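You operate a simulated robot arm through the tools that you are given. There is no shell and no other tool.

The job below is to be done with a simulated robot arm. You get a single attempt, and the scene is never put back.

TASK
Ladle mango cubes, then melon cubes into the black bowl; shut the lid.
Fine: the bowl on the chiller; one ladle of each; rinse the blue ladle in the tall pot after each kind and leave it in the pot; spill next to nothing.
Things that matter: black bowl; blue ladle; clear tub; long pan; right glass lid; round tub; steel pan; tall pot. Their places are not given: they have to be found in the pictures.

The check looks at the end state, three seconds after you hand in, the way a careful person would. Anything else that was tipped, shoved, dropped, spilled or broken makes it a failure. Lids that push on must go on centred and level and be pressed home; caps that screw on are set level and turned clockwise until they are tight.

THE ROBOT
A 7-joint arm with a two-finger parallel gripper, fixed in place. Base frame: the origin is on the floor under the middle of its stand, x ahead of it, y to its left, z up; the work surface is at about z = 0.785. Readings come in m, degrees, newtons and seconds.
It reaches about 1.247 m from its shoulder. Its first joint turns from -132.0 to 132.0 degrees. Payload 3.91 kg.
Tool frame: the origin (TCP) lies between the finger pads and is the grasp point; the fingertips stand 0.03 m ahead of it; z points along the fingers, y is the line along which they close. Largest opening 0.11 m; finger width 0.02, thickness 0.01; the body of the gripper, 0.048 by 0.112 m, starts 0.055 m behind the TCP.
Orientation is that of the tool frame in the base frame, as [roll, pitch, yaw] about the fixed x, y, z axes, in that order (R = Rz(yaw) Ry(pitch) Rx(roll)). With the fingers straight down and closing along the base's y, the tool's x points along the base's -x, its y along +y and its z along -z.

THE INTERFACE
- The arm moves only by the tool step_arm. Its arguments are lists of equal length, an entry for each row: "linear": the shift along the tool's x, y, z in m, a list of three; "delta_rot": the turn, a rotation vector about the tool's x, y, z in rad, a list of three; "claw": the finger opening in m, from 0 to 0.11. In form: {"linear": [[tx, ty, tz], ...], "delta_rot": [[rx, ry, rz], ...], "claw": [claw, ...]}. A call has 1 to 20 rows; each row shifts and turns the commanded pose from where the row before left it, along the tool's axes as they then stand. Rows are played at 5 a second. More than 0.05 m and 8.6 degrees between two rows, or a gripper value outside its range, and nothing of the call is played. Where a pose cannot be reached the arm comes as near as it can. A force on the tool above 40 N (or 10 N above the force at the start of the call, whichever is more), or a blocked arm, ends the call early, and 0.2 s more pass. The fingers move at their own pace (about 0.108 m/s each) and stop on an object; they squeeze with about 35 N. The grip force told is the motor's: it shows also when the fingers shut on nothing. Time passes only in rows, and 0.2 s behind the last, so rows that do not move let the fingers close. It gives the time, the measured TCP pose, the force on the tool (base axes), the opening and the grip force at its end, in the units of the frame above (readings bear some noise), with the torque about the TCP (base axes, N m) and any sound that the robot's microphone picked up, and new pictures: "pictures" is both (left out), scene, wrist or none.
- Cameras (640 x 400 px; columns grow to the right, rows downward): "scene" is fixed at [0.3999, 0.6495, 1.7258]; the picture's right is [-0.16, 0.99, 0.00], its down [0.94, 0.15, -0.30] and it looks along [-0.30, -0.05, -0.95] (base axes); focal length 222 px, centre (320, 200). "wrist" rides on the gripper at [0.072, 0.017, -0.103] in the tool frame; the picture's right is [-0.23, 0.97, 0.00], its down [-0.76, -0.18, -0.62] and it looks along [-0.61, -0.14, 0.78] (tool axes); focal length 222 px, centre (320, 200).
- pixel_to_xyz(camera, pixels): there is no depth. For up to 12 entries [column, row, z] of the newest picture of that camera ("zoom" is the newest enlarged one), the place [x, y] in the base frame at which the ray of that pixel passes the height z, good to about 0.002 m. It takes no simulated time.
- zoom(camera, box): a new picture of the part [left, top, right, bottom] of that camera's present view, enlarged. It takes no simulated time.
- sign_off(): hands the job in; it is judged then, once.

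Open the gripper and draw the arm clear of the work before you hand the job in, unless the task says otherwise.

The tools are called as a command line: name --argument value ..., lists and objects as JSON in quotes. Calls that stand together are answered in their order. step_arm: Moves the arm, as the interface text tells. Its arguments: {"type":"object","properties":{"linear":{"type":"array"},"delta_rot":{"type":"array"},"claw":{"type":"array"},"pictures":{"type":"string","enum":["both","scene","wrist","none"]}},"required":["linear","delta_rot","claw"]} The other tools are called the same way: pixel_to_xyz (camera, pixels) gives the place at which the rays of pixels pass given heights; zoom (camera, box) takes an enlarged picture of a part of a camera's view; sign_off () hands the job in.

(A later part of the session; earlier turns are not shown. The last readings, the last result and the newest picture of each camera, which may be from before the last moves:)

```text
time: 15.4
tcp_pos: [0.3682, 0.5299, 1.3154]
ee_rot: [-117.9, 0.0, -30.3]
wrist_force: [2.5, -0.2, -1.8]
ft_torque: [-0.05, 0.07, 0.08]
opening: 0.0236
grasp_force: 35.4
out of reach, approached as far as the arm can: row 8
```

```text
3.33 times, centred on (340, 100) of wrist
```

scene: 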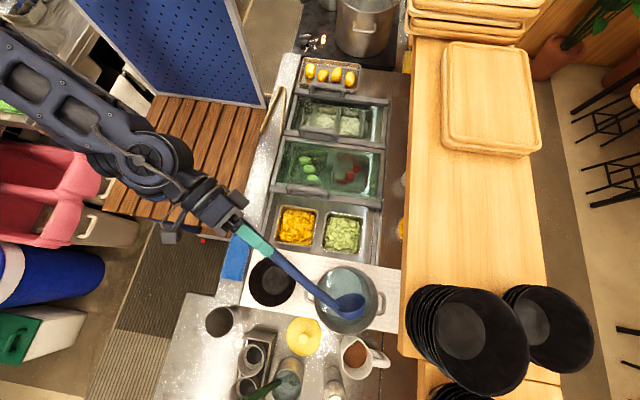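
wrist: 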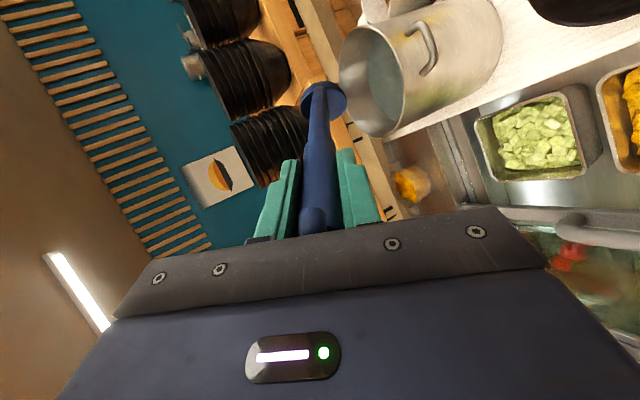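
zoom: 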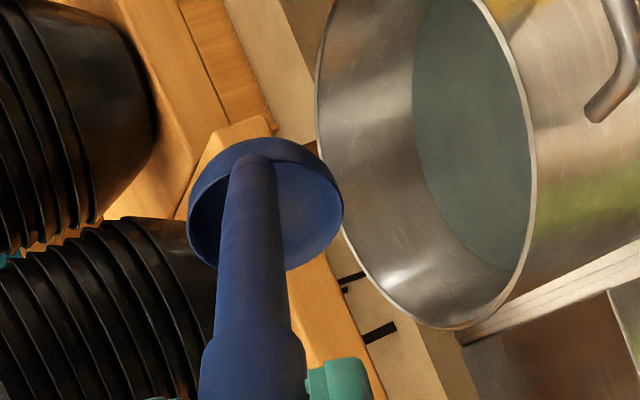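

The water has drained out and the scoop is empty. I return it to upright over the pot and roll back 60°, because tilting sideways about the tool x axis should give more range than pitching outward did.

step_arm --linear '[[0, -0.0339, 0.0023], [0, -0.0339, 0.0023], [0, -0.0339, 0.0023], [0, -0.0339, 0.0023], [0, -0.0339, 0.0023], [0, -0.0339, 0.0023], [0, -0.0339, 0.0023], [0, -0.0339, 0.0023], [-0.0002, 0.0026, 0], [-0.0002, 0.0026, 0], [-0.0002, 0.0026, 0], [-0.0002, 0.0026, 0], [-0.0002, 0.0026, 0], [-0.0002, 0.0026, 0], [-0.0002, 0.0026, 0], [-0.0002, 0.0026, 0], [0, 0, 0]]' --delta_rot '[[-0.137, 0, 0], [-0.137, 0, 0], [-0.137, 0, 0], [-0.137, 0, 0], [-0.137, 0, 0], [-0.137, 0, 0], [-0.137, 0, 0], [-0.137, 0, 0], [0, 0, 0.1309], [0, 0, 0.1309], [0, 0, 0.1309], [0, 0, 0.1309], [0, 0, 0.1309], [0, 0, 0.1309], [0, 0, 0.1309], [0, 0, 0.1309], [0, 0, 0]]' --claw '[0, 0, 0, 0, 0, 0, 0, 0, 0, 0, 0, 0, 0, 0, 0, 0, 0]' --pictures "both"

```text
time: 19.0
tcp_pos: [0.4484, 0.6956, 1.4499]
ee_rot: [-180.0, 0.0, -90.1]
wrist_force: [0.2, -0.1, -1.0]
ft_torque: [-0.03, -0.02, 0.0]
opening: 0.023
grasp_force: 34.8
out of reach, approached as far as the arm can: row 8, 9
```

scene: 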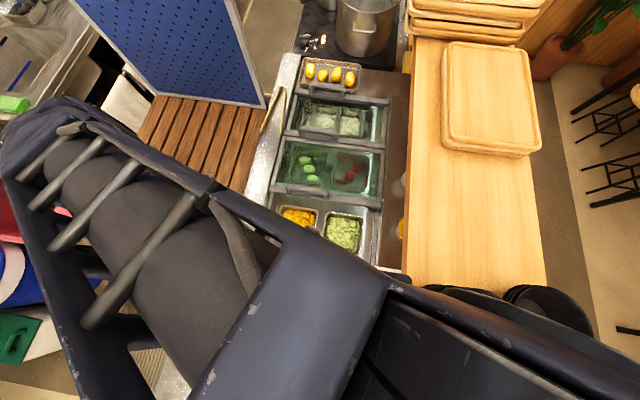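
wrist: 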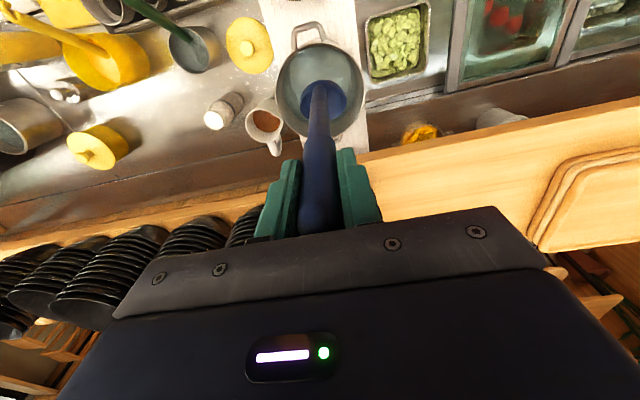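

At this height the arm was at its reach limit, but the ladle is upright again over the pot at TCP (0.448,0.696,1.450). I get the mango and melon pan corners and the lid handle at likely rim heights before moving there.

pixel_to_xyz --camera "scene" --pixels '[[280.9, 205.1, 0.88], [317.8, 210.1, 0.88], [312.8, 246.1, 0.88], [274.7, 240.4, 0.88], [326.9, 211.7, 0.88], [363.8, 217, 0.88], [358.4, 254.5, 0.88], [320.9, 248.9, 0.88], [286, 190, 0.93], [329, 196, 0.93], [276, 184, 0.9], [381, 207, 0.9]]'

zoom --camera "wrist" --box '[340, 0, 560, 130]'

```text
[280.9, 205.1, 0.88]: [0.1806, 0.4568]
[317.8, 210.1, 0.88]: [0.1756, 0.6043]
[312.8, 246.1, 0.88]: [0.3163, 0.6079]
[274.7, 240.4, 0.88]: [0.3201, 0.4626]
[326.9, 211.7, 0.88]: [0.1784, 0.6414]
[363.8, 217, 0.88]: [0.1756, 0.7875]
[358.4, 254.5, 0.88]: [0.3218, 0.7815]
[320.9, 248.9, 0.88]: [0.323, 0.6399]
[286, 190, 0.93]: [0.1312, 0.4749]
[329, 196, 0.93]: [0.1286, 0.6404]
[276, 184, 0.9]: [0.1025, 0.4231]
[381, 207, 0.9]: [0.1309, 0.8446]
```

```text
2.91 times, centred on (450, 65) of wrist
```

zoom: 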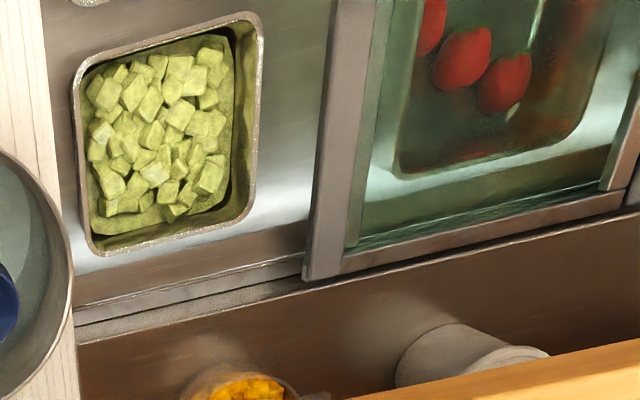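

The mango pan spans about x 0.178–0.318, y 0.460–0.606 and the melon pan x 0.177–0.322, y 0.640–0.785. I carry the upright ladle over the mango pan at height and lower it to about z 1.05 for a closer look.

step_arm --linear '[[0.0305, 0.0333, 0], [0.0305, 0.0333, 0], [0.0305, 0.0333, 0], [0.0305, 0.0333, 0], [0.0305, 0.0333, 0], [0.0305, 0.0333, 0], [0, 0, 0.0375], [0, 0, 0.0375], [0, 0, 0.0375], [0, 0, 0.0375], [0, 0, 0]]' --delta_rot '[[0, 0, 0], [0, 0, 0], [0, 0, 0], [0, 0, 0], [0, 0, 0], [0, 0, 0], [0, 0, 0], [0, 0, 0], [0, 0, 0], [0, 0, 0], [0, 0, 0]]' --claw '[0, 0, 0, 0, 0, 0, 0, 0, 0, 0, 0]' --pictures "both"

```text
time: 21.4
tcp_pos: [0.2458, 0.5166, 1.2957]
ee_rot: [-179.9, -0.1, -90.1]
wrist_force: [0.4, 0.7, -2.3]
ft_torque: [0.0, -0.02, -0.02]
opening: 0.0234
grasp_force: 35.1
```

scene: 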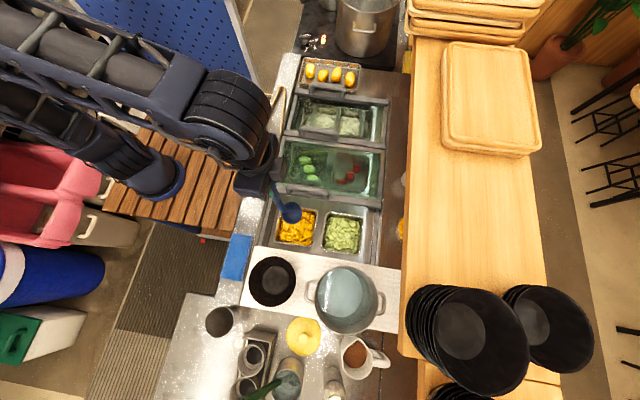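
wrist: 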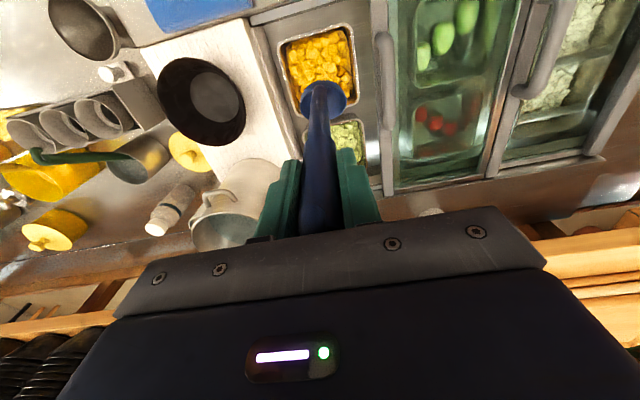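

The scoop hangs over the mango pan, at (291,212) in the scene picture. I zoom both views to check its position and the pan depth.

zoom --camera "scene" --box '[250, 180, 390, 265]'

zoom --camera "wrist" --box '[240, 0, 440, 140]'

pixel_to_xyz --camera "scene" --pixels '[[291, 212, 1.05]]'

```text
4.57 times, centred on (320, 222) of scene
```

zoom: 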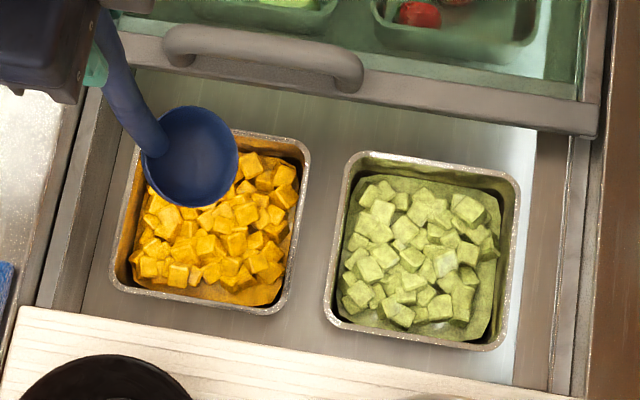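

```text
2.86 times, centred on (340, 70) of wrist
```

zoom: 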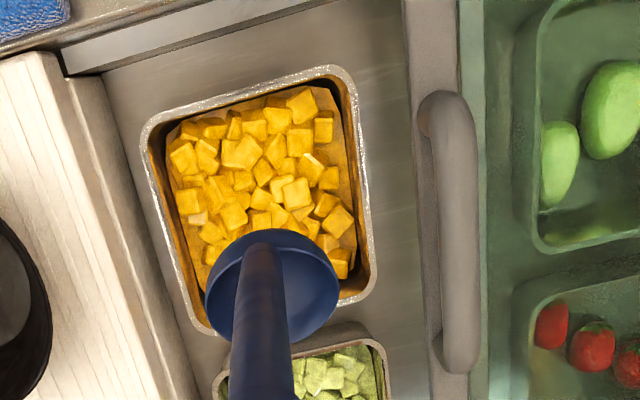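

```text
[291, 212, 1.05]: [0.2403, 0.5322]
```

I triangulate the lid handle's ends so the ladle shaft clears it: scene (287,188) and (328,195) against wrist (381,35) and (388,128).

pixel_to_xyz --camera "scene" --pixels '[[287.2, 188.1, 0.9], [287.2, 188.1, 0.95], [328.3, 194.7, 0.9], [328.3, 194.7, 0.95], [307.3, 190.9, 0.9], [307.3, 190.9, 0.95], [279.4, 210.5, 0.88], [310, 250, 0.88], [386, 205, 0.9]]'

pixel_to_xyz --camera "wrist" --pixels '[[381.2, 35, 0.9], [381.2, 35, 0.95], [388.1, 127.6, 0.9], [388.1, 127.6, 0.95], [386, 82.2, 0.9], [386, 82.2, 0.95]]'

```text
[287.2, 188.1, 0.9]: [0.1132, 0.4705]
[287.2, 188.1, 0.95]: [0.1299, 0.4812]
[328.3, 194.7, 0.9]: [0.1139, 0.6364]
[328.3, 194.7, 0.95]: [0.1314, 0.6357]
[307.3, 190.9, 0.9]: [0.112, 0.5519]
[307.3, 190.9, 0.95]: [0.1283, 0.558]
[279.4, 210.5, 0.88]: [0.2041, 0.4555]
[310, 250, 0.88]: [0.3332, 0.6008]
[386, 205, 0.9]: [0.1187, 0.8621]
```

```text
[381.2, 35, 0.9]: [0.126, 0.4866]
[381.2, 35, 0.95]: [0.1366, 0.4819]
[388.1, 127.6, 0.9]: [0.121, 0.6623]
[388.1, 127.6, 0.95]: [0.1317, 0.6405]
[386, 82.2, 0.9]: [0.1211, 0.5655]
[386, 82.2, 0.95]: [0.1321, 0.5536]
```

The lid handle lies at x 0.131, y 0.48–0.64, z about 0.95, so the shaft must stay above z 0.97 there. I shift the scoop to the +x side of the mango pan, lower it, and tilt it 45° so it opens toward -x, stopping above the cubes.

step_arm --linear '[[0, -0.022, 0.03], [0, 0, 0.035], [0, 0, 0.035], [0, 0.0324, 0.0021], [0, 0.0324, 0.0021], [0, 0.0324, 0.0021], [0, 0.0324, 0.0021], [0, 0.0324, 0.0021], [0, 0.0324, 0.0021], [0, 0.0141, 0.0141], [0, 0, 0]]' --delta_rot '[[0, 0, 0], [0, 0, 0], [0, 0, 0], [0.131, 0, 0], [0.131, 0, 0], [0.131, 0, 0], [0.131, 0, 0], [0.131, 0, 0], [0.131, 0, 0], [0, 0, 0], [0, 0, 0]]' --claw '[0, 0, 0, 0, 0, 0, 0, 0, 0, 0, 0]' --pictures "both"

```text
time: 23.8
tcp_pos: [0.0913, 0.5122, 1.1051]
ee_rot: [-134.9, 0.0, -90.1]
wrist_force: [-1.1, 0.1, -0.3]
ft_torque: [-0.01, 0.12, 0.0]
opening: 0.0234
grasp_force: 34.9
```

scene: 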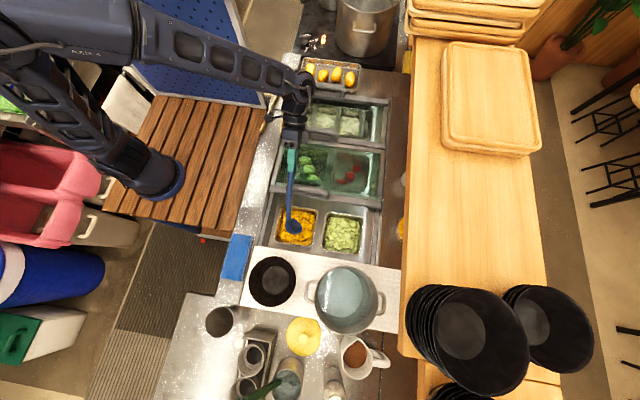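
wrist: 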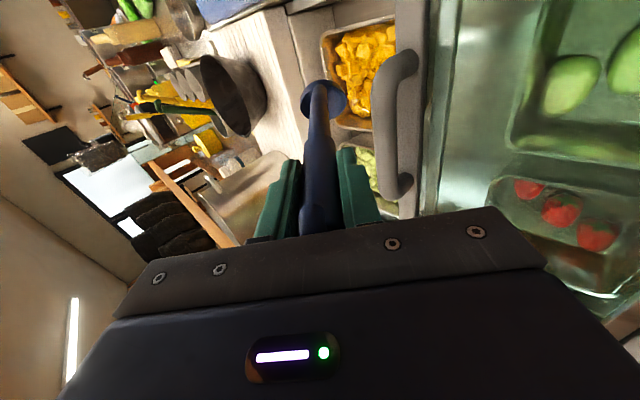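

The tilt reached 45° with the scoop centre computed at about (0.267,0.532,0.930). I zoom in to check its clearance from the cubes and the lid handle.

zoom --camera "scene" --box '[250, 180, 390, 265]'

zoom --camera "wrist" --box '[230, 0, 430, 150]'

```text
4.57 times, centred on (320, 222) of scene
```

zoom: 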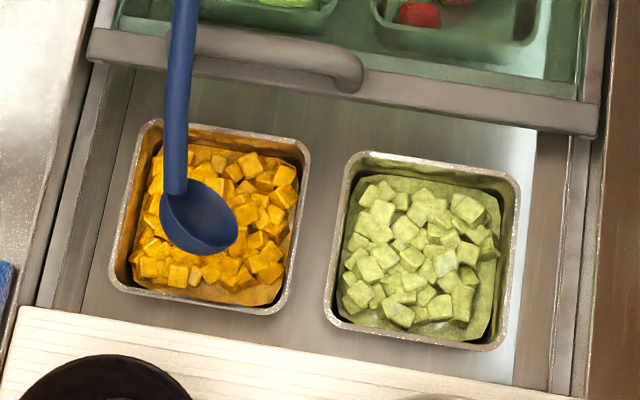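

```text
2.67 times, centred on (330, 75) of wrist
```

zoom: 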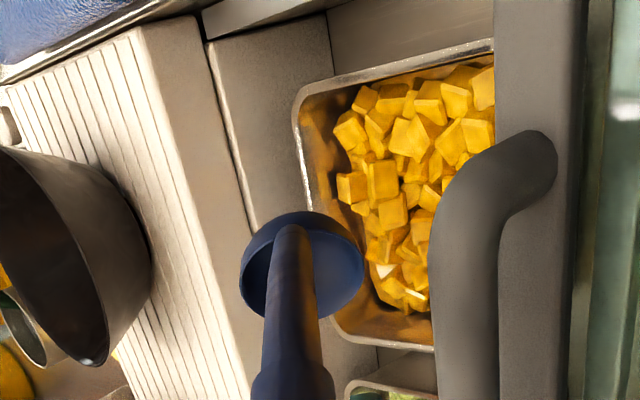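

The scoop is clear of the pan rim and the shaft is above the lid handle. I lower it 0.03 m in small steps and read the force.

step_arm --linear '[[0, 0.00707, 0.00707], [0, 0.00707, 0.00707], [0, 0.00707, 0.00707], [0, 0, 0]]' --delta_rot '[[0, 0, 0], [0, 0, 0], [0, 0, 0], [0, 0, 0]]' --claw '[0, 0, 0, 0]' --pictures "scene"

zoom --camera "scene" --box '[265, 195, 325, 255]'

```text
time: 24.8
tcp_pos: [0.0945, 0.5129, 1.0752]
ee_rot: [-134.9, 0.0, -90.1]
wrist_force: [0.3, -0.8, -1.5]
ft_torque: [-0.02, 0.11, 0.0]
opening: 0.0236
grasp_force: 34.6
```

scene: 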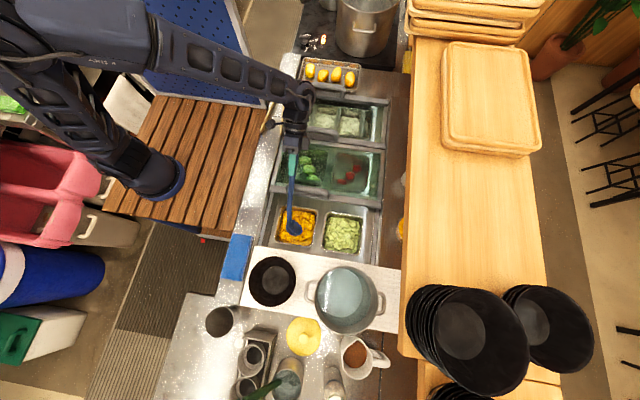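

```text
6.67 times, centred on (295, 225) of scene
```

zoom: 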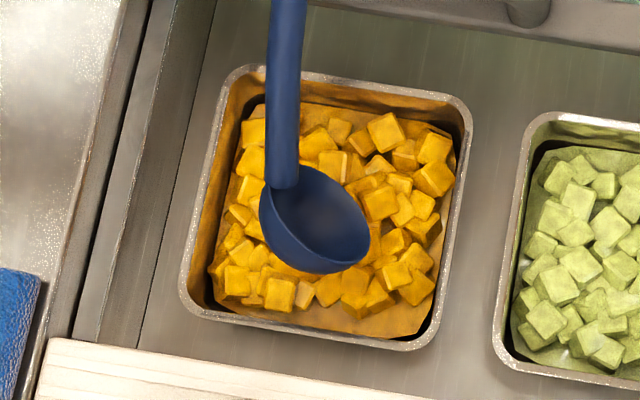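

No contact yet at scoop centre z 0.900. I lower another 0.02 m and look again.

step_arm --linear '[[0, 0.00707, 0.00707], [0, 0.00707, 0.00707], [0, 0, 0]]' --delta_rot '[[0, 0, 0], [0, 0, 0], [0, 0, 0]]' --claw '[0, 0, 0]' --pictures "scene"

zoom --camera "scene" --box '[265, 195, 325, 255]'

```text
time: 25.6
tcp_pos: [0.0942, 0.5113, 1.0553]
ee_rot: [-134.8, 0.0, -90.1]
wrist_force: [-0.5, -0.9, -1.2]
ft_torque: [-0.03, 0.06, -0.01]
opening: 0.0234
grasp_force: 34.8
```

scene: 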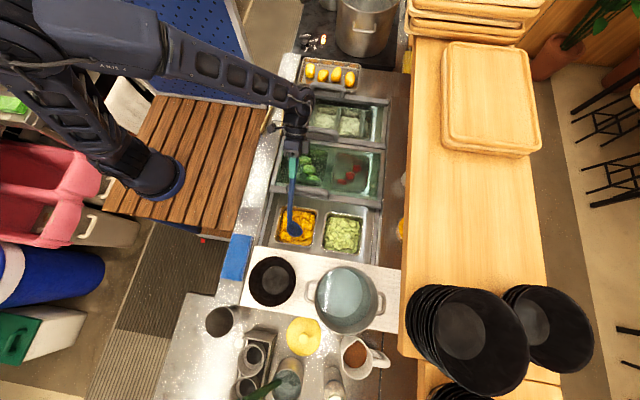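

```text
6.67 times, centred on (295, 225) of scene
```

zoom: 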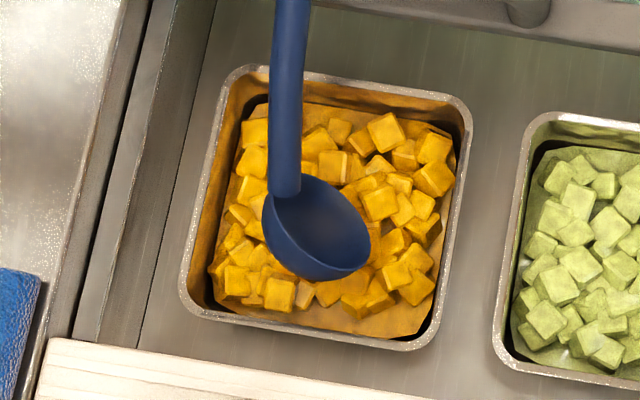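

Still no contact at scoop centre z 0.880. I lower another 0.02 m.

step_arm --linear '[[0, 0.00707, 0.00707], [0, 0.00707, 0.00707], [0, 0, 0]]' --delta_rot '[[0, 0, 0], [0, 0, 0], [0, 0, 0]]' --claw '[0, 0, 0]' --pictures "both"

zoom --camera "scene" --box '[265, 195, 325, 255]'

zoom --camera "wrist" --box '[230, 0, 430, 150]'

```text
time: 26.4
tcp_pos: [0.0966, 0.5125, 1.0354]
ee_rot: [-134.9, 0.1, -90.1]
wrist_force: [11.3, 2.2, 17.8]
ft_torque: [0.06, -1.3, 0.07]
opening: 0.0235
grasp_force: 34.6
```

scene: 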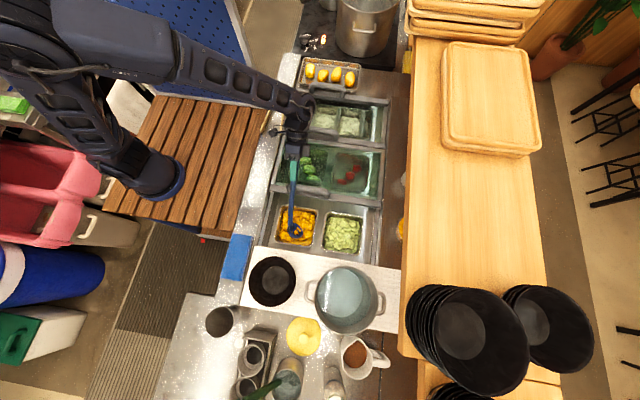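
wrist: 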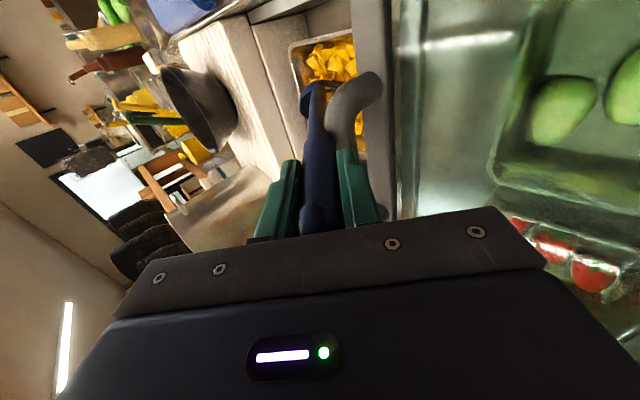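

```text
6.67 times, centred on (295, 225) of scene
```

zoom: 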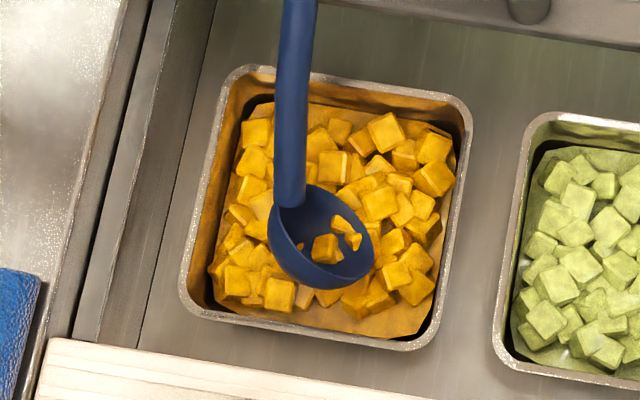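

```text
2.67 times, centred on (330, 75) of wrist
```

zoom: 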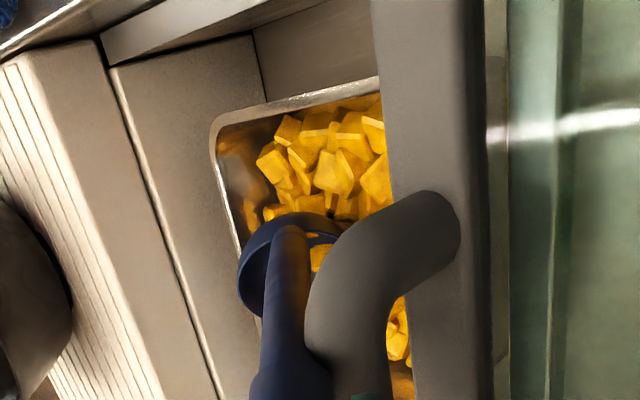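

The reading shows 20 N, and the torque places the contact about 0.06 m ahead of the TCP, so the shaft is resting on the lid handle, not the scoop on the cubes. I back up 0.02 m at once and reduce the tilt to about 33°.

step_arm --linear '[[0, -0.00707, -0.00707], [0, -0.00707, -0.00707], [0, -0.026, 0.0014], [0, -0.026, 0.0014], [0, 0, 0]]' --delta_rot '[[0, 0, 0], [0, 0, 0], [-0.105, 0, 0], [-0.105, 0, 0], [0, 0, 0]]' --claw '[0, 0, 0, 0, 0]' --pictures "both"

zoom --camera "scene" --box '[250, 180, 390, 265]'

zoom --camera "wrist" --box '[230, 0, 430, 150]'

```text
time: 27.6
tcp_pos: [0.1368, 0.5102, 1.0893]
ee_rot: [-147.0, 0.0, -90.0]
wrist_force: [-0.1, -0.3, 0.4]
ft_torque: [0.0, 0.02, -0.01]
opening: 0.0234
grasp_force: 34.9
```

scene: 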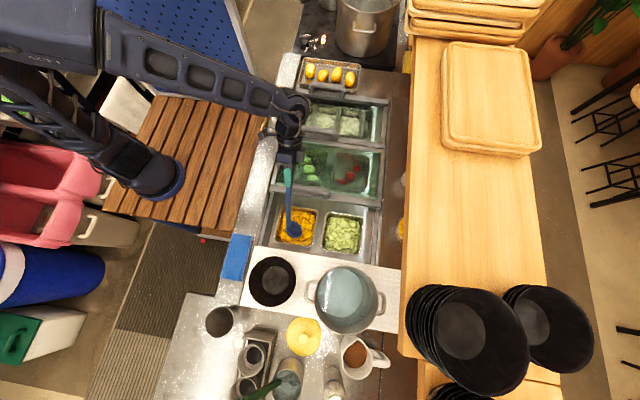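
wrist: 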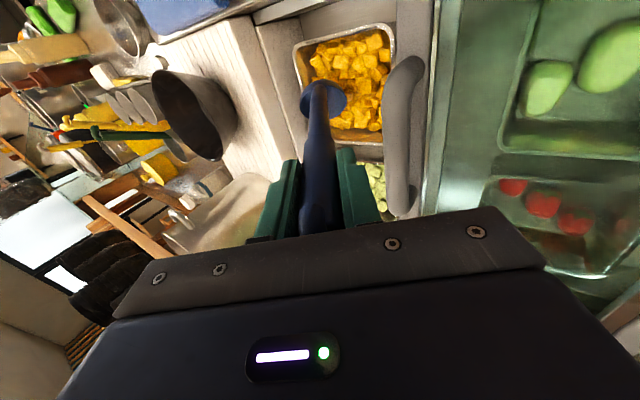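

```text
4.57 times, centred on (320, 222) of scene
```

zoom: 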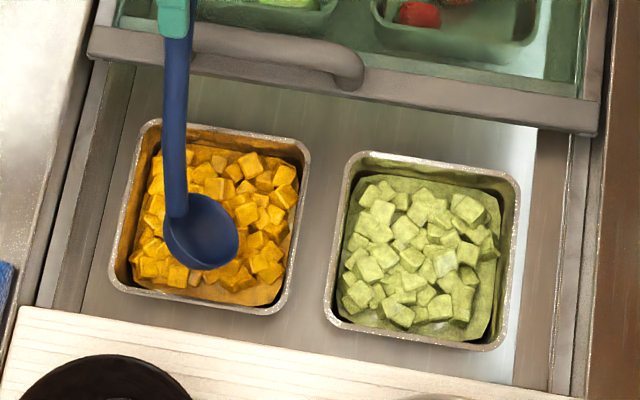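

```text
2.67 times, centred on (330, 75) of wrist
```

zoom: 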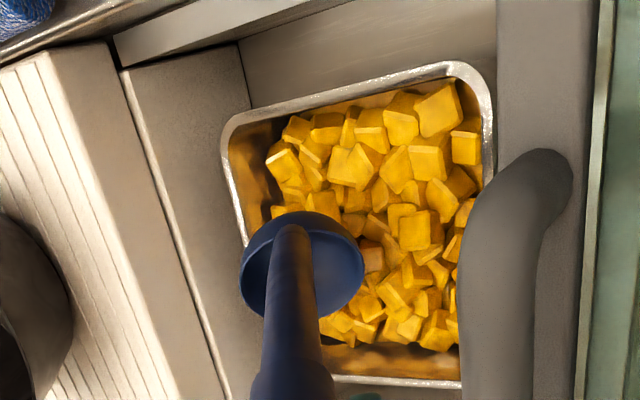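

The force is back to zero and the lid handle has not shifted in the picture. I now lower the 33°-tilted scoop into the mango heap in small steps, watching the force.

step_arm --linear '[[0, 0.0076, 0.0088], [0, 0.0076, 0.0088], [0, 0, 0]]' --delta_rot '[[0, 0, 0], [0, 0, 0], [0, 0, 0]]' --claw '[0, 0, 0]' --pictures "scene"

zoom --camera "scene" --box '[265, 195, 325, 255]'

```text
time: 28.4
tcp_pos: [0.1307, 0.5111, 1.0652]
ee_rot: [-147.0, 0.0, -90.0]
wrist_force: [-0.3, 0.7, -0.7]
ft_torque: [-0.01, 0.07, -0.01]
opening: 0.0234
grasp_force: 35.2
```

scene: 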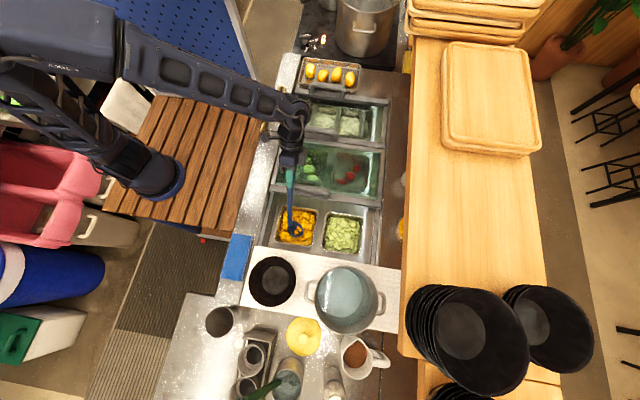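

```text
6.67 times, centred on (295, 225) of scene
```

zoom: 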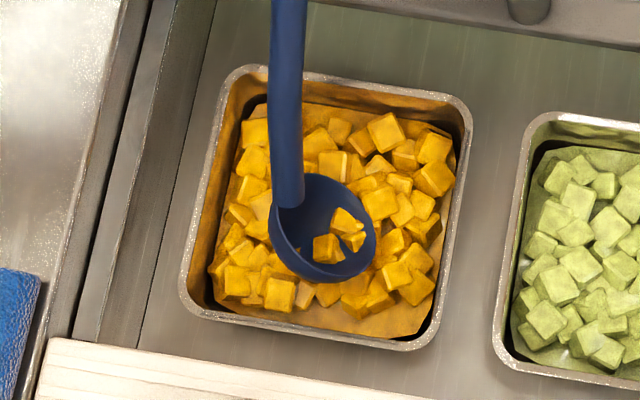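

The cubes overlap the scoop with no force, so the heap gives little resistance. I continue down another 0.02 m.

step_arm --linear '[[0, 0.0076, 0.0088], [0, 0.0076, 0.0088], [0, 0, 0]]' --delta_rot '[[0, 0, 0], [0, 0, 0], [0, 0, 0]]' --claw '[0, 0, 0]' --pictures "scene"

zoom --camera "scene" --box '[265, 195, 325, 255]'

```text
time: 29.2
tcp_pos: [0.1276, 0.512, 1.0404]
ee_rot: [-147.1, 0.1, -90.0]
wrist_force: [0.4, -0.2, -0.7]
ft_torque: [-0.01, 0.07, 0.0]
opening: 0.0235
grasp_force: 35.1
```

scene: 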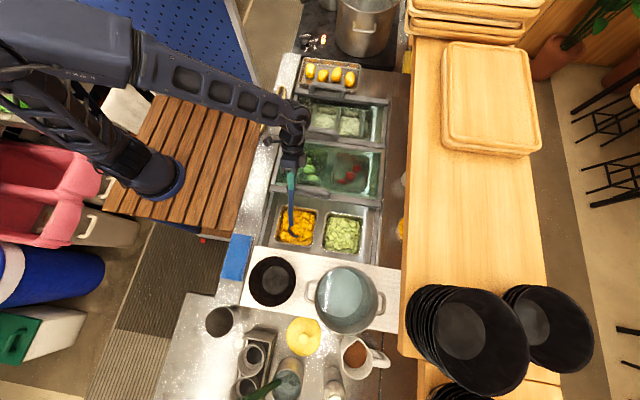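

```text
6.67 times, centred on (295, 225) of scene
```

zoom: 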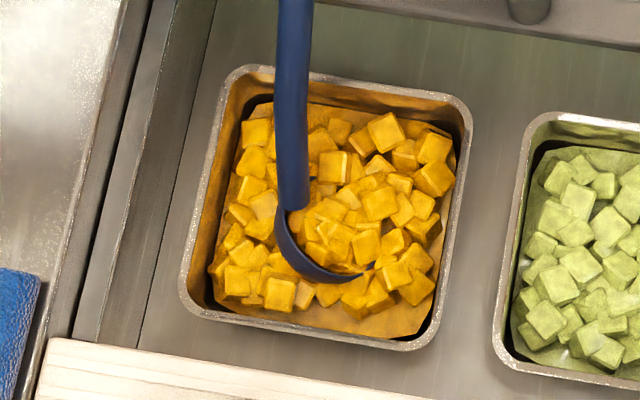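

The lip is now under the surface at scoop centre z about 0.832, still without resistance. I sweep it toward -x by 0.03 m while levelling it to upright within the heap.

step_arm --linear '[[0, -0.0293, -0.0015], [0, -0.0288, -0.0005], [0, -0.0284, 0.0005], [0, -0.0282, 0.0015], [0, 0, 0]]' --delta_rot '[[-0.144, 0, 0], [-0.144, 0, 0], [-0.144, 0, 0], [-0.144, 0, 0], [0, 0, 0]]' --claw '[0, 0, 0, 0, 0]' --pictures "both"

zoom --camera "scene" --box '[265, 195, 325, 255]'

zoom --camera "wrist" --box '[230, 0, 430, 150]'

```text
time: 30.4
tcp_pos: [0.2345, 0.5137, 1.0781]
ee_rot: [179.9, 0.0, -90.0]
wrist_force: [-0.3, -1.1, -1.2]
ft_torque: [-0.01, -0.02, -0.04]
opening: 0.0235
grasp_force: 34.9
```

scene: 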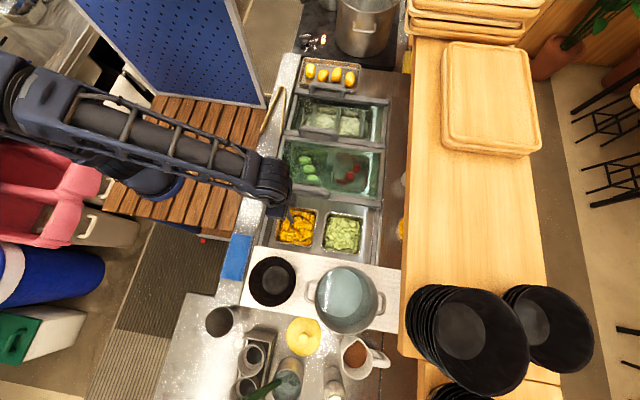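
wrist: 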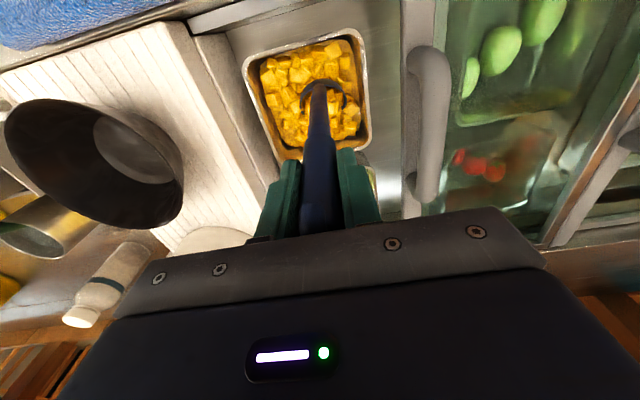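

```text
6.67 times, centred on (295, 225) of scene
```

zoom: 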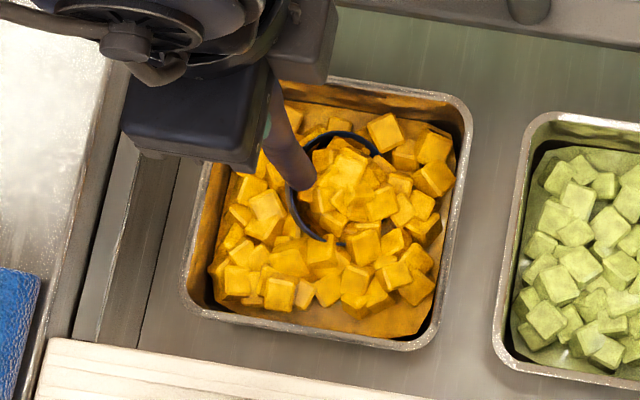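

```text
2.67 times, centred on (330, 75) of wrist
```

zoom: 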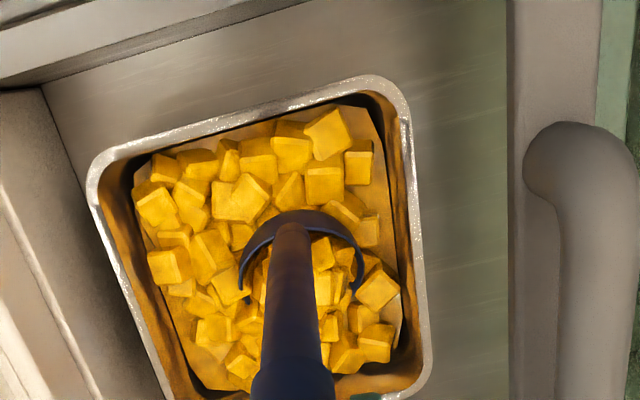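

The scoop sits level in the heap with its rim at the surface. I dip 0.012 m deeper to fill it fully, checking the force for the pan bottom.

step_arm --linear '[[0, 0, 0.006], [0, 0, 0.006], [0, 0, 0]]' --delta_rot '[[0, 0, 0], [0, 0, 0], [0, 0, 0]]' --claw '[0, 0, 0]' --pictures "both"

zoom --camera "scene" --box '[265, 195, 325, 255]'

zoom --camera "wrist" --box '[230, 0, 430, 150]'

```text
time: 31.2
tcp_pos: [0.2333, 0.5136, 1.0676]
ee_rot: [-180.0, 0.0, -90.0]
wrist_force: [-0.7, -0.1, -0.7]
ft_torque: [-0.01, 0.04, -0.03]
opening: 0.0235
grasp_force: 34.8
```

scene: 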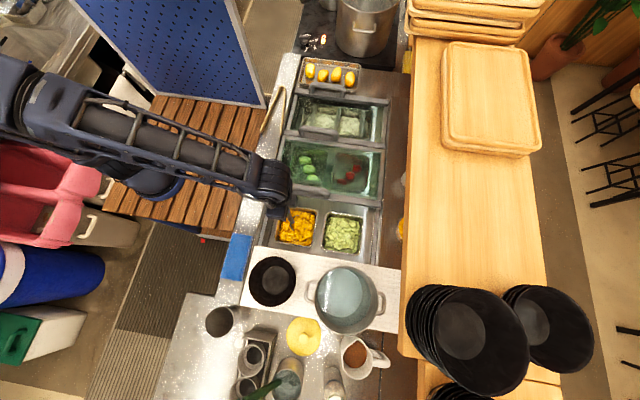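
wrist: 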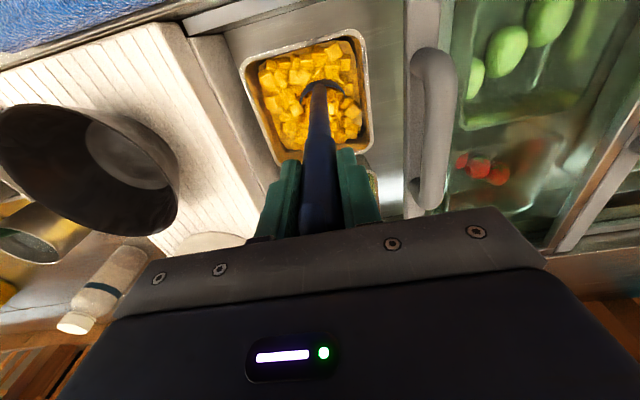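

```text
6.67 times, centred on (295, 225) of scene
```

zoom: 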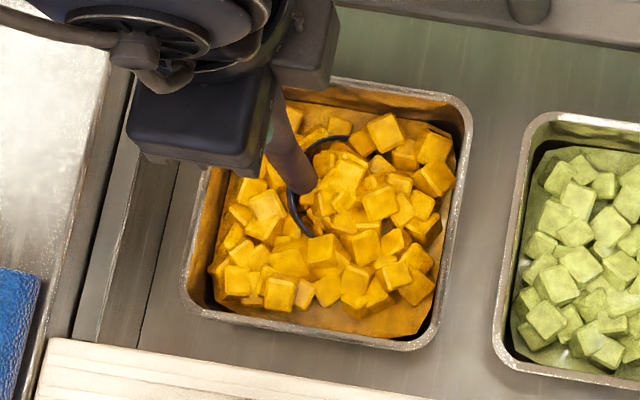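

```text
2.67 times, centred on (330, 75) of wrist
```

zoom: 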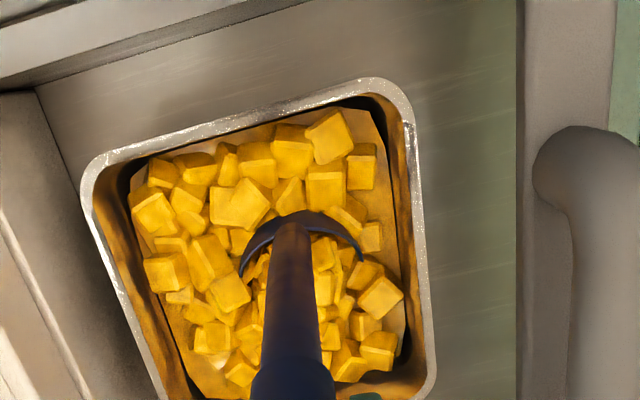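

No bottom contact, and cubes cover most of the scoop. I lift straight up slowly and look at what the ladle holds.

step_arm --linear '[[0, 0, -0.015], [0, 0, -0.02], [0, 0, -0.025], [0, 0, -0.03], [0, 0, -0.03], [0, 0, -0.03], [0, 0, -0.03], [0, 0, -0.02], [0, 0, 0]]' --delta_rot '[[0, 0, 0], [0, 0, 0], [0, 0, 0], [0, 0, 0], [0, 0, 0], [0, 0, 0], [0, 0, 0], [0, 0, 0], [0, 0, 0]]' --claw '[0, 0, 0, 0, 0, 0, 0, 0, 0]' --pictures "both"

zoom --camera "scene" --box '[260, 185, 340, 255]'

zoom --camera "wrist" --box '[230, 0, 430, 150]'

```text
time: 33.2
tcp_pos: [0.2313, 0.511, 1.273]
ee_rot: [-180.0, 0.1, -89.9]
wrist_force: [-0.5, -1.1, -1.0]
ft_torque: [-0.02, -0.02, 0.01]
opening: 0.0235
grasp_force: 34.7
```

scene: 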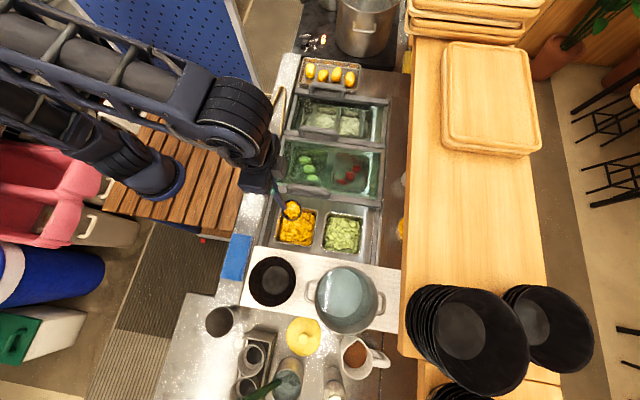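
wrist: 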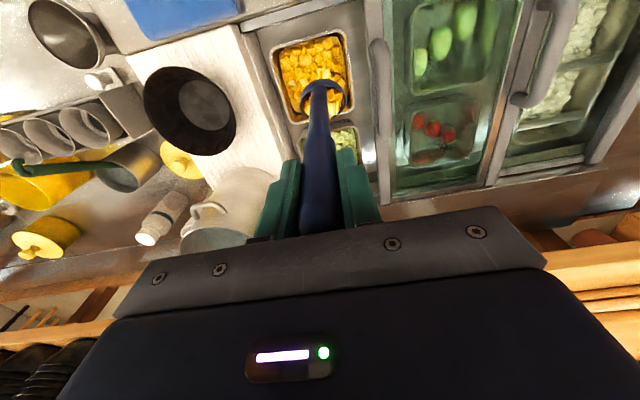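

```text
5.71 times, centred on (300, 220) of scene
```

zoom: 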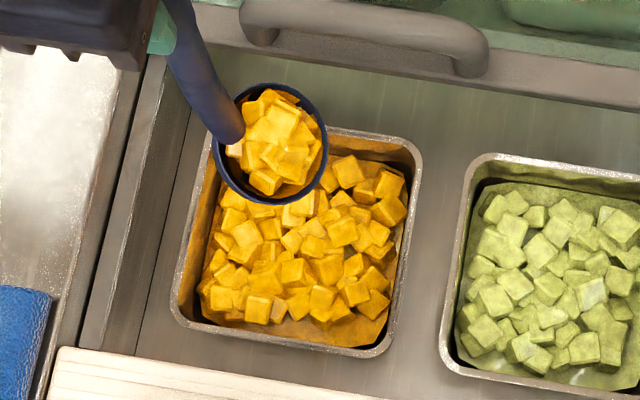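

```text
2.67 times, centred on (330, 75) of wrist
```

zoom: 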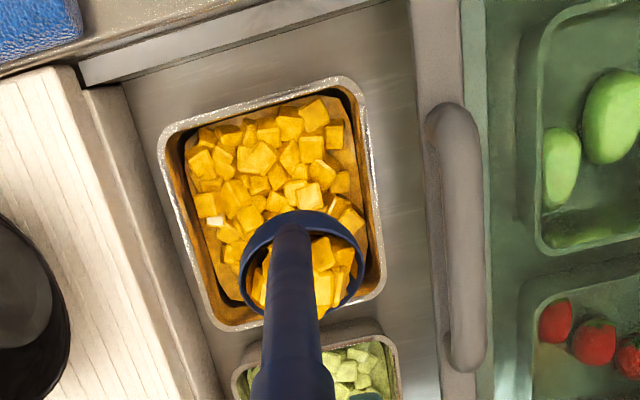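

The ladle is full of mango cubes. I raise it slightly, carry it level to above the black bowl at (0.454,0.504), and roll 42° about the vertical so the sideways tilt keeps the hand clear of the pot and the lid handle.

step_arm --linear '[[0, 0, -0.02], [0, 0, -0.03], [0, 0, -0.025], [0.0039, -0.02, 0], [0.0039, -0.035, 0], [0.0039, -0.04, 0], [0.0039, -0.04, 0], [0.0039, -0.04, 0], [0.0039, -0.03, 0], [0.0036, -0.0177, 0], [-0.0002, 0.0029, 0], [-0.0002, 0.0029, 0], [-0.0002, 0.0029, 0], [-0.0002, 0.0029, 0], [-0.0002, 0.0029, 0], [0, 0, 0]]' --delta_rot '[[0, 0, 0], [0, 0, 0], [0, 0, 0], [0, 0, 0], [0, 0, 0], [0, 0, 0], [0, 0, 0], [0, 0, 0], [0, 0, 0], [0, 0, 0], [0, 0, 0.1466], [0, 0, 0.1466], [0, 0, 0.1466], [0, 0, 0.1466], [0, 0, 0.1466], [0, 0, 0]]' --claw '[0, 0, 0, 0, 0, 0, 0, 0, 0, 0, 0, 0, 0, 0, 0, 0]' --pictures "both"

zoom --camera "scene" --box '[230, 190, 370, 320]'

zoom --camera "wrist" --box '[230, 0, 430, 150]'

```text
time: 36.6
tcp_pos: [0.4418, 0.4911, 1.3451]
ee_rot: [180.0, 0.0, -132.1]
wrist_force: [0.4, 0.2, -0.9]
ft_torque: [-0.03, -0.03, 0.0]
opening: 0.0237
grasp_force: 35.4
```

scene: 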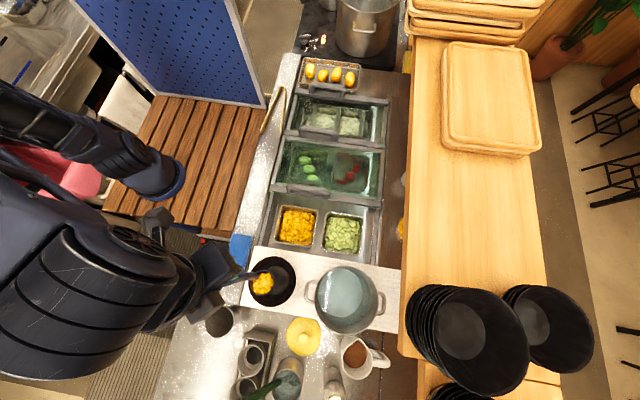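
wrist: 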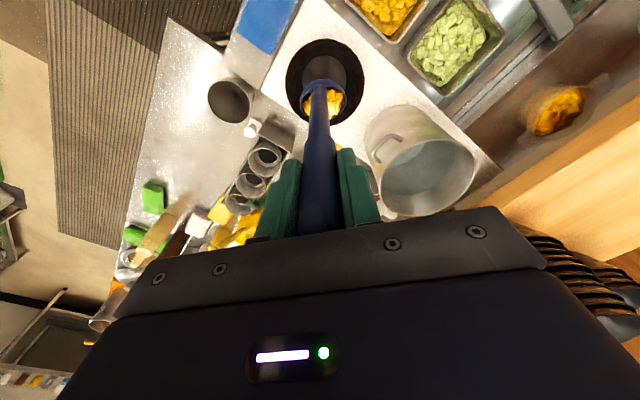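

```text
3.08 times, centred on (300, 255) of scene
```

zoom: 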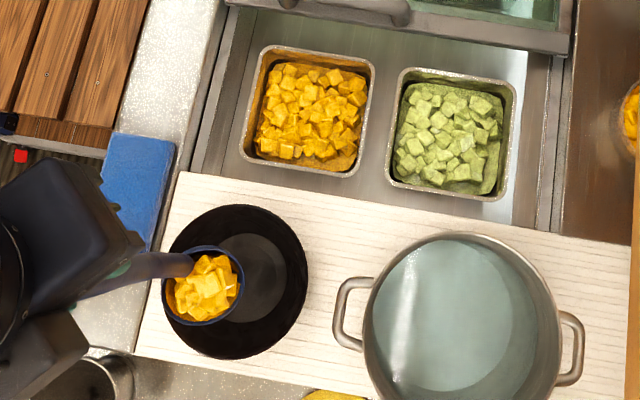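

```text
2.67 times, centred on (330, 75) of wrist
```

zoom: 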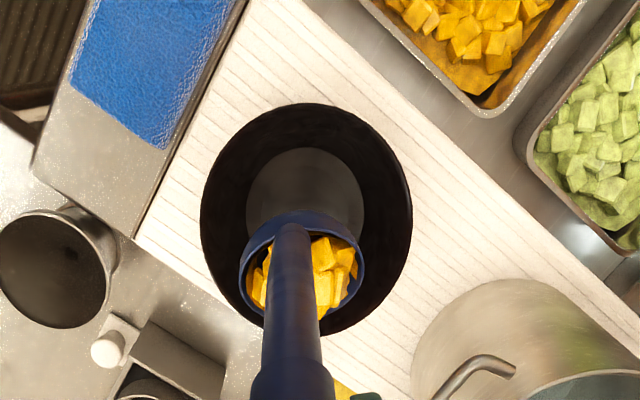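

The scoop is computed at (0.455,0.506,1.097), over the bowl. I verify the bowl centre from this new wrist view before tilting.

pixel_to_xyz --camera "wrist" --pixels '[[324.6, 81.6, 0.98], [324.6, 81.6, 0.95], [324, 75, 0.93], [322, 101, 1.097]]'

pixel_to_xyz --camera "scene" --pixels '[[272.1, 281, 0.98], [272.1, 281, 0.95], [264, 281.5, 1.097]]'

```text
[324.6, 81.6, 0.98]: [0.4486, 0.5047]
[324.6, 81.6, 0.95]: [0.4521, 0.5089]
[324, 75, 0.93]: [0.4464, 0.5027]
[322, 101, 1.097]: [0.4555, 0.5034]
```

```text
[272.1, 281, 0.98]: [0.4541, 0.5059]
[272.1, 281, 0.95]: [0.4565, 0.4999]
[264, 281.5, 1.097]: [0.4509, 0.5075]
```

Both views agree: bowl centre about (0.451,0.505), scoop about (0.455,0.506). I tilt about the scoop in slow steps to begin pouring.

step_arm --linear '[[0, 0.0346, 0.0024], [0, 0.0346, 0.0024], [0, 0.0346, 0.0024], [0, 0.0346, 0.0024], [0, 0.0346, 0.0024], [0, 0.0346, 0.0024], [0, 0.0346, 0.0024], [0, 0.0346, 0.0024], [0, 0, 0]]' --delta_rot '[[0.14, 0, 0], [0.14, 0, 0], [0.14, 0, 0], [0.14, 0, 0], [0.14, 0, 0], [0.14, 0, 0], [0.14, 0, 0], [0.14, 0, 0], [0, 0, 0]]' --claw '[0, 0, 0, 0, 0, 0, 0, 0, 0]' --pictures "both"

zoom --camera "scene" --box '[230, 190, 370, 320]'

zoom --camera "wrist" --box '[230, 0, 430, 150]'

```text
time: 38.6
tcp_pos: [0.2774, 0.6384, 1.206]
ee_rot: [-115.8, -0.1, -132.0]
wrist_force: [0.4, -0.8, -0.8]
ft_torque: [0.08, 0.08, 0.0]
opening: 0.0236
grasp_force: 35.1
```

scene: 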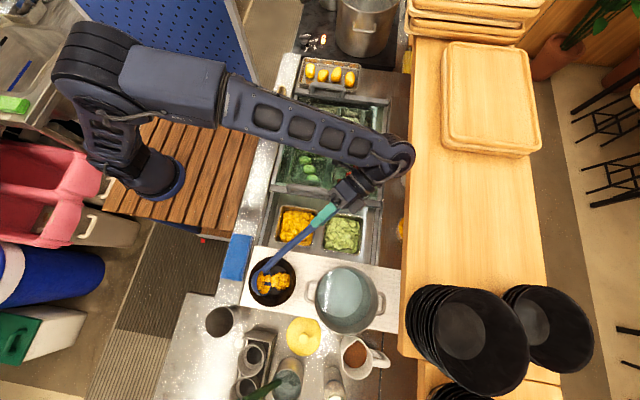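
wrist: 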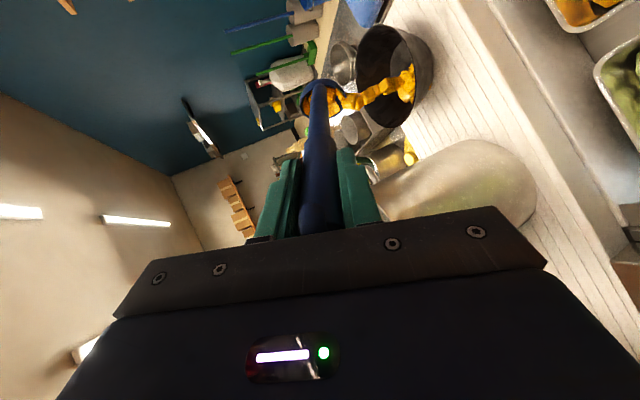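

```text
3.08 times, centred on (300, 255) of scene
```

zoom: 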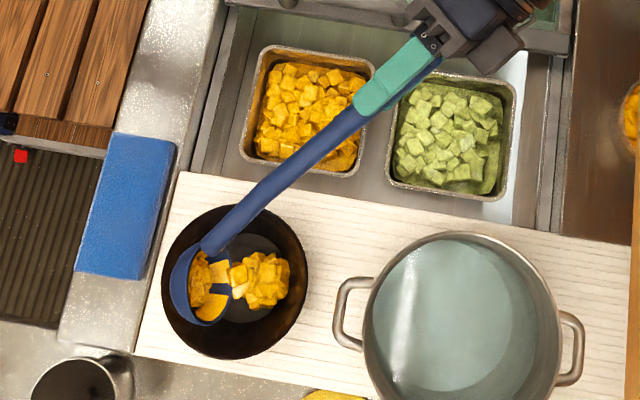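

```text
2.67 times, centred on (330, 75) of wrist
```

zoom: 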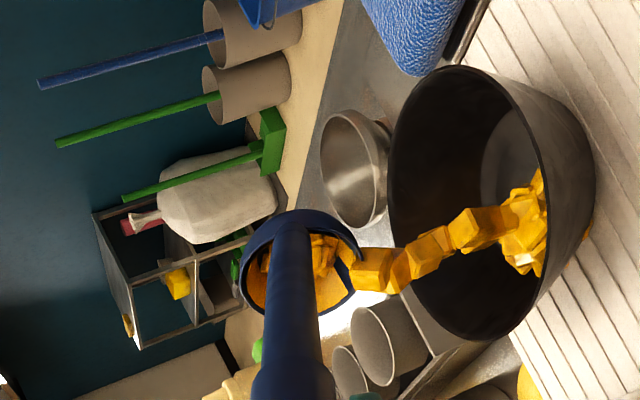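

The cubes are pouring into the bowl. There is a small orange spot near the bowl's outer edge at about (451,88) in the wrist view, so I zoom in there before continuing.

zoom --camera "wrist" --box '[420, 60, 480, 110]'

zoom --camera "scene" --box '[245, 245, 305, 315]'

```text
8.00 times, centred on (450, 85) of wrist
```

zoom: 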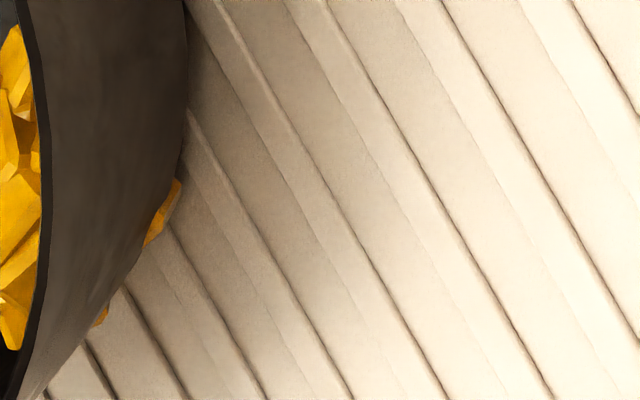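

```text
5.71 times, centred on (275, 280) of scene
```

zoom: 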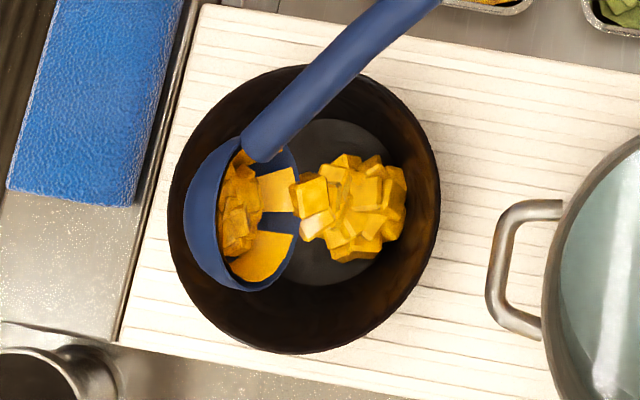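

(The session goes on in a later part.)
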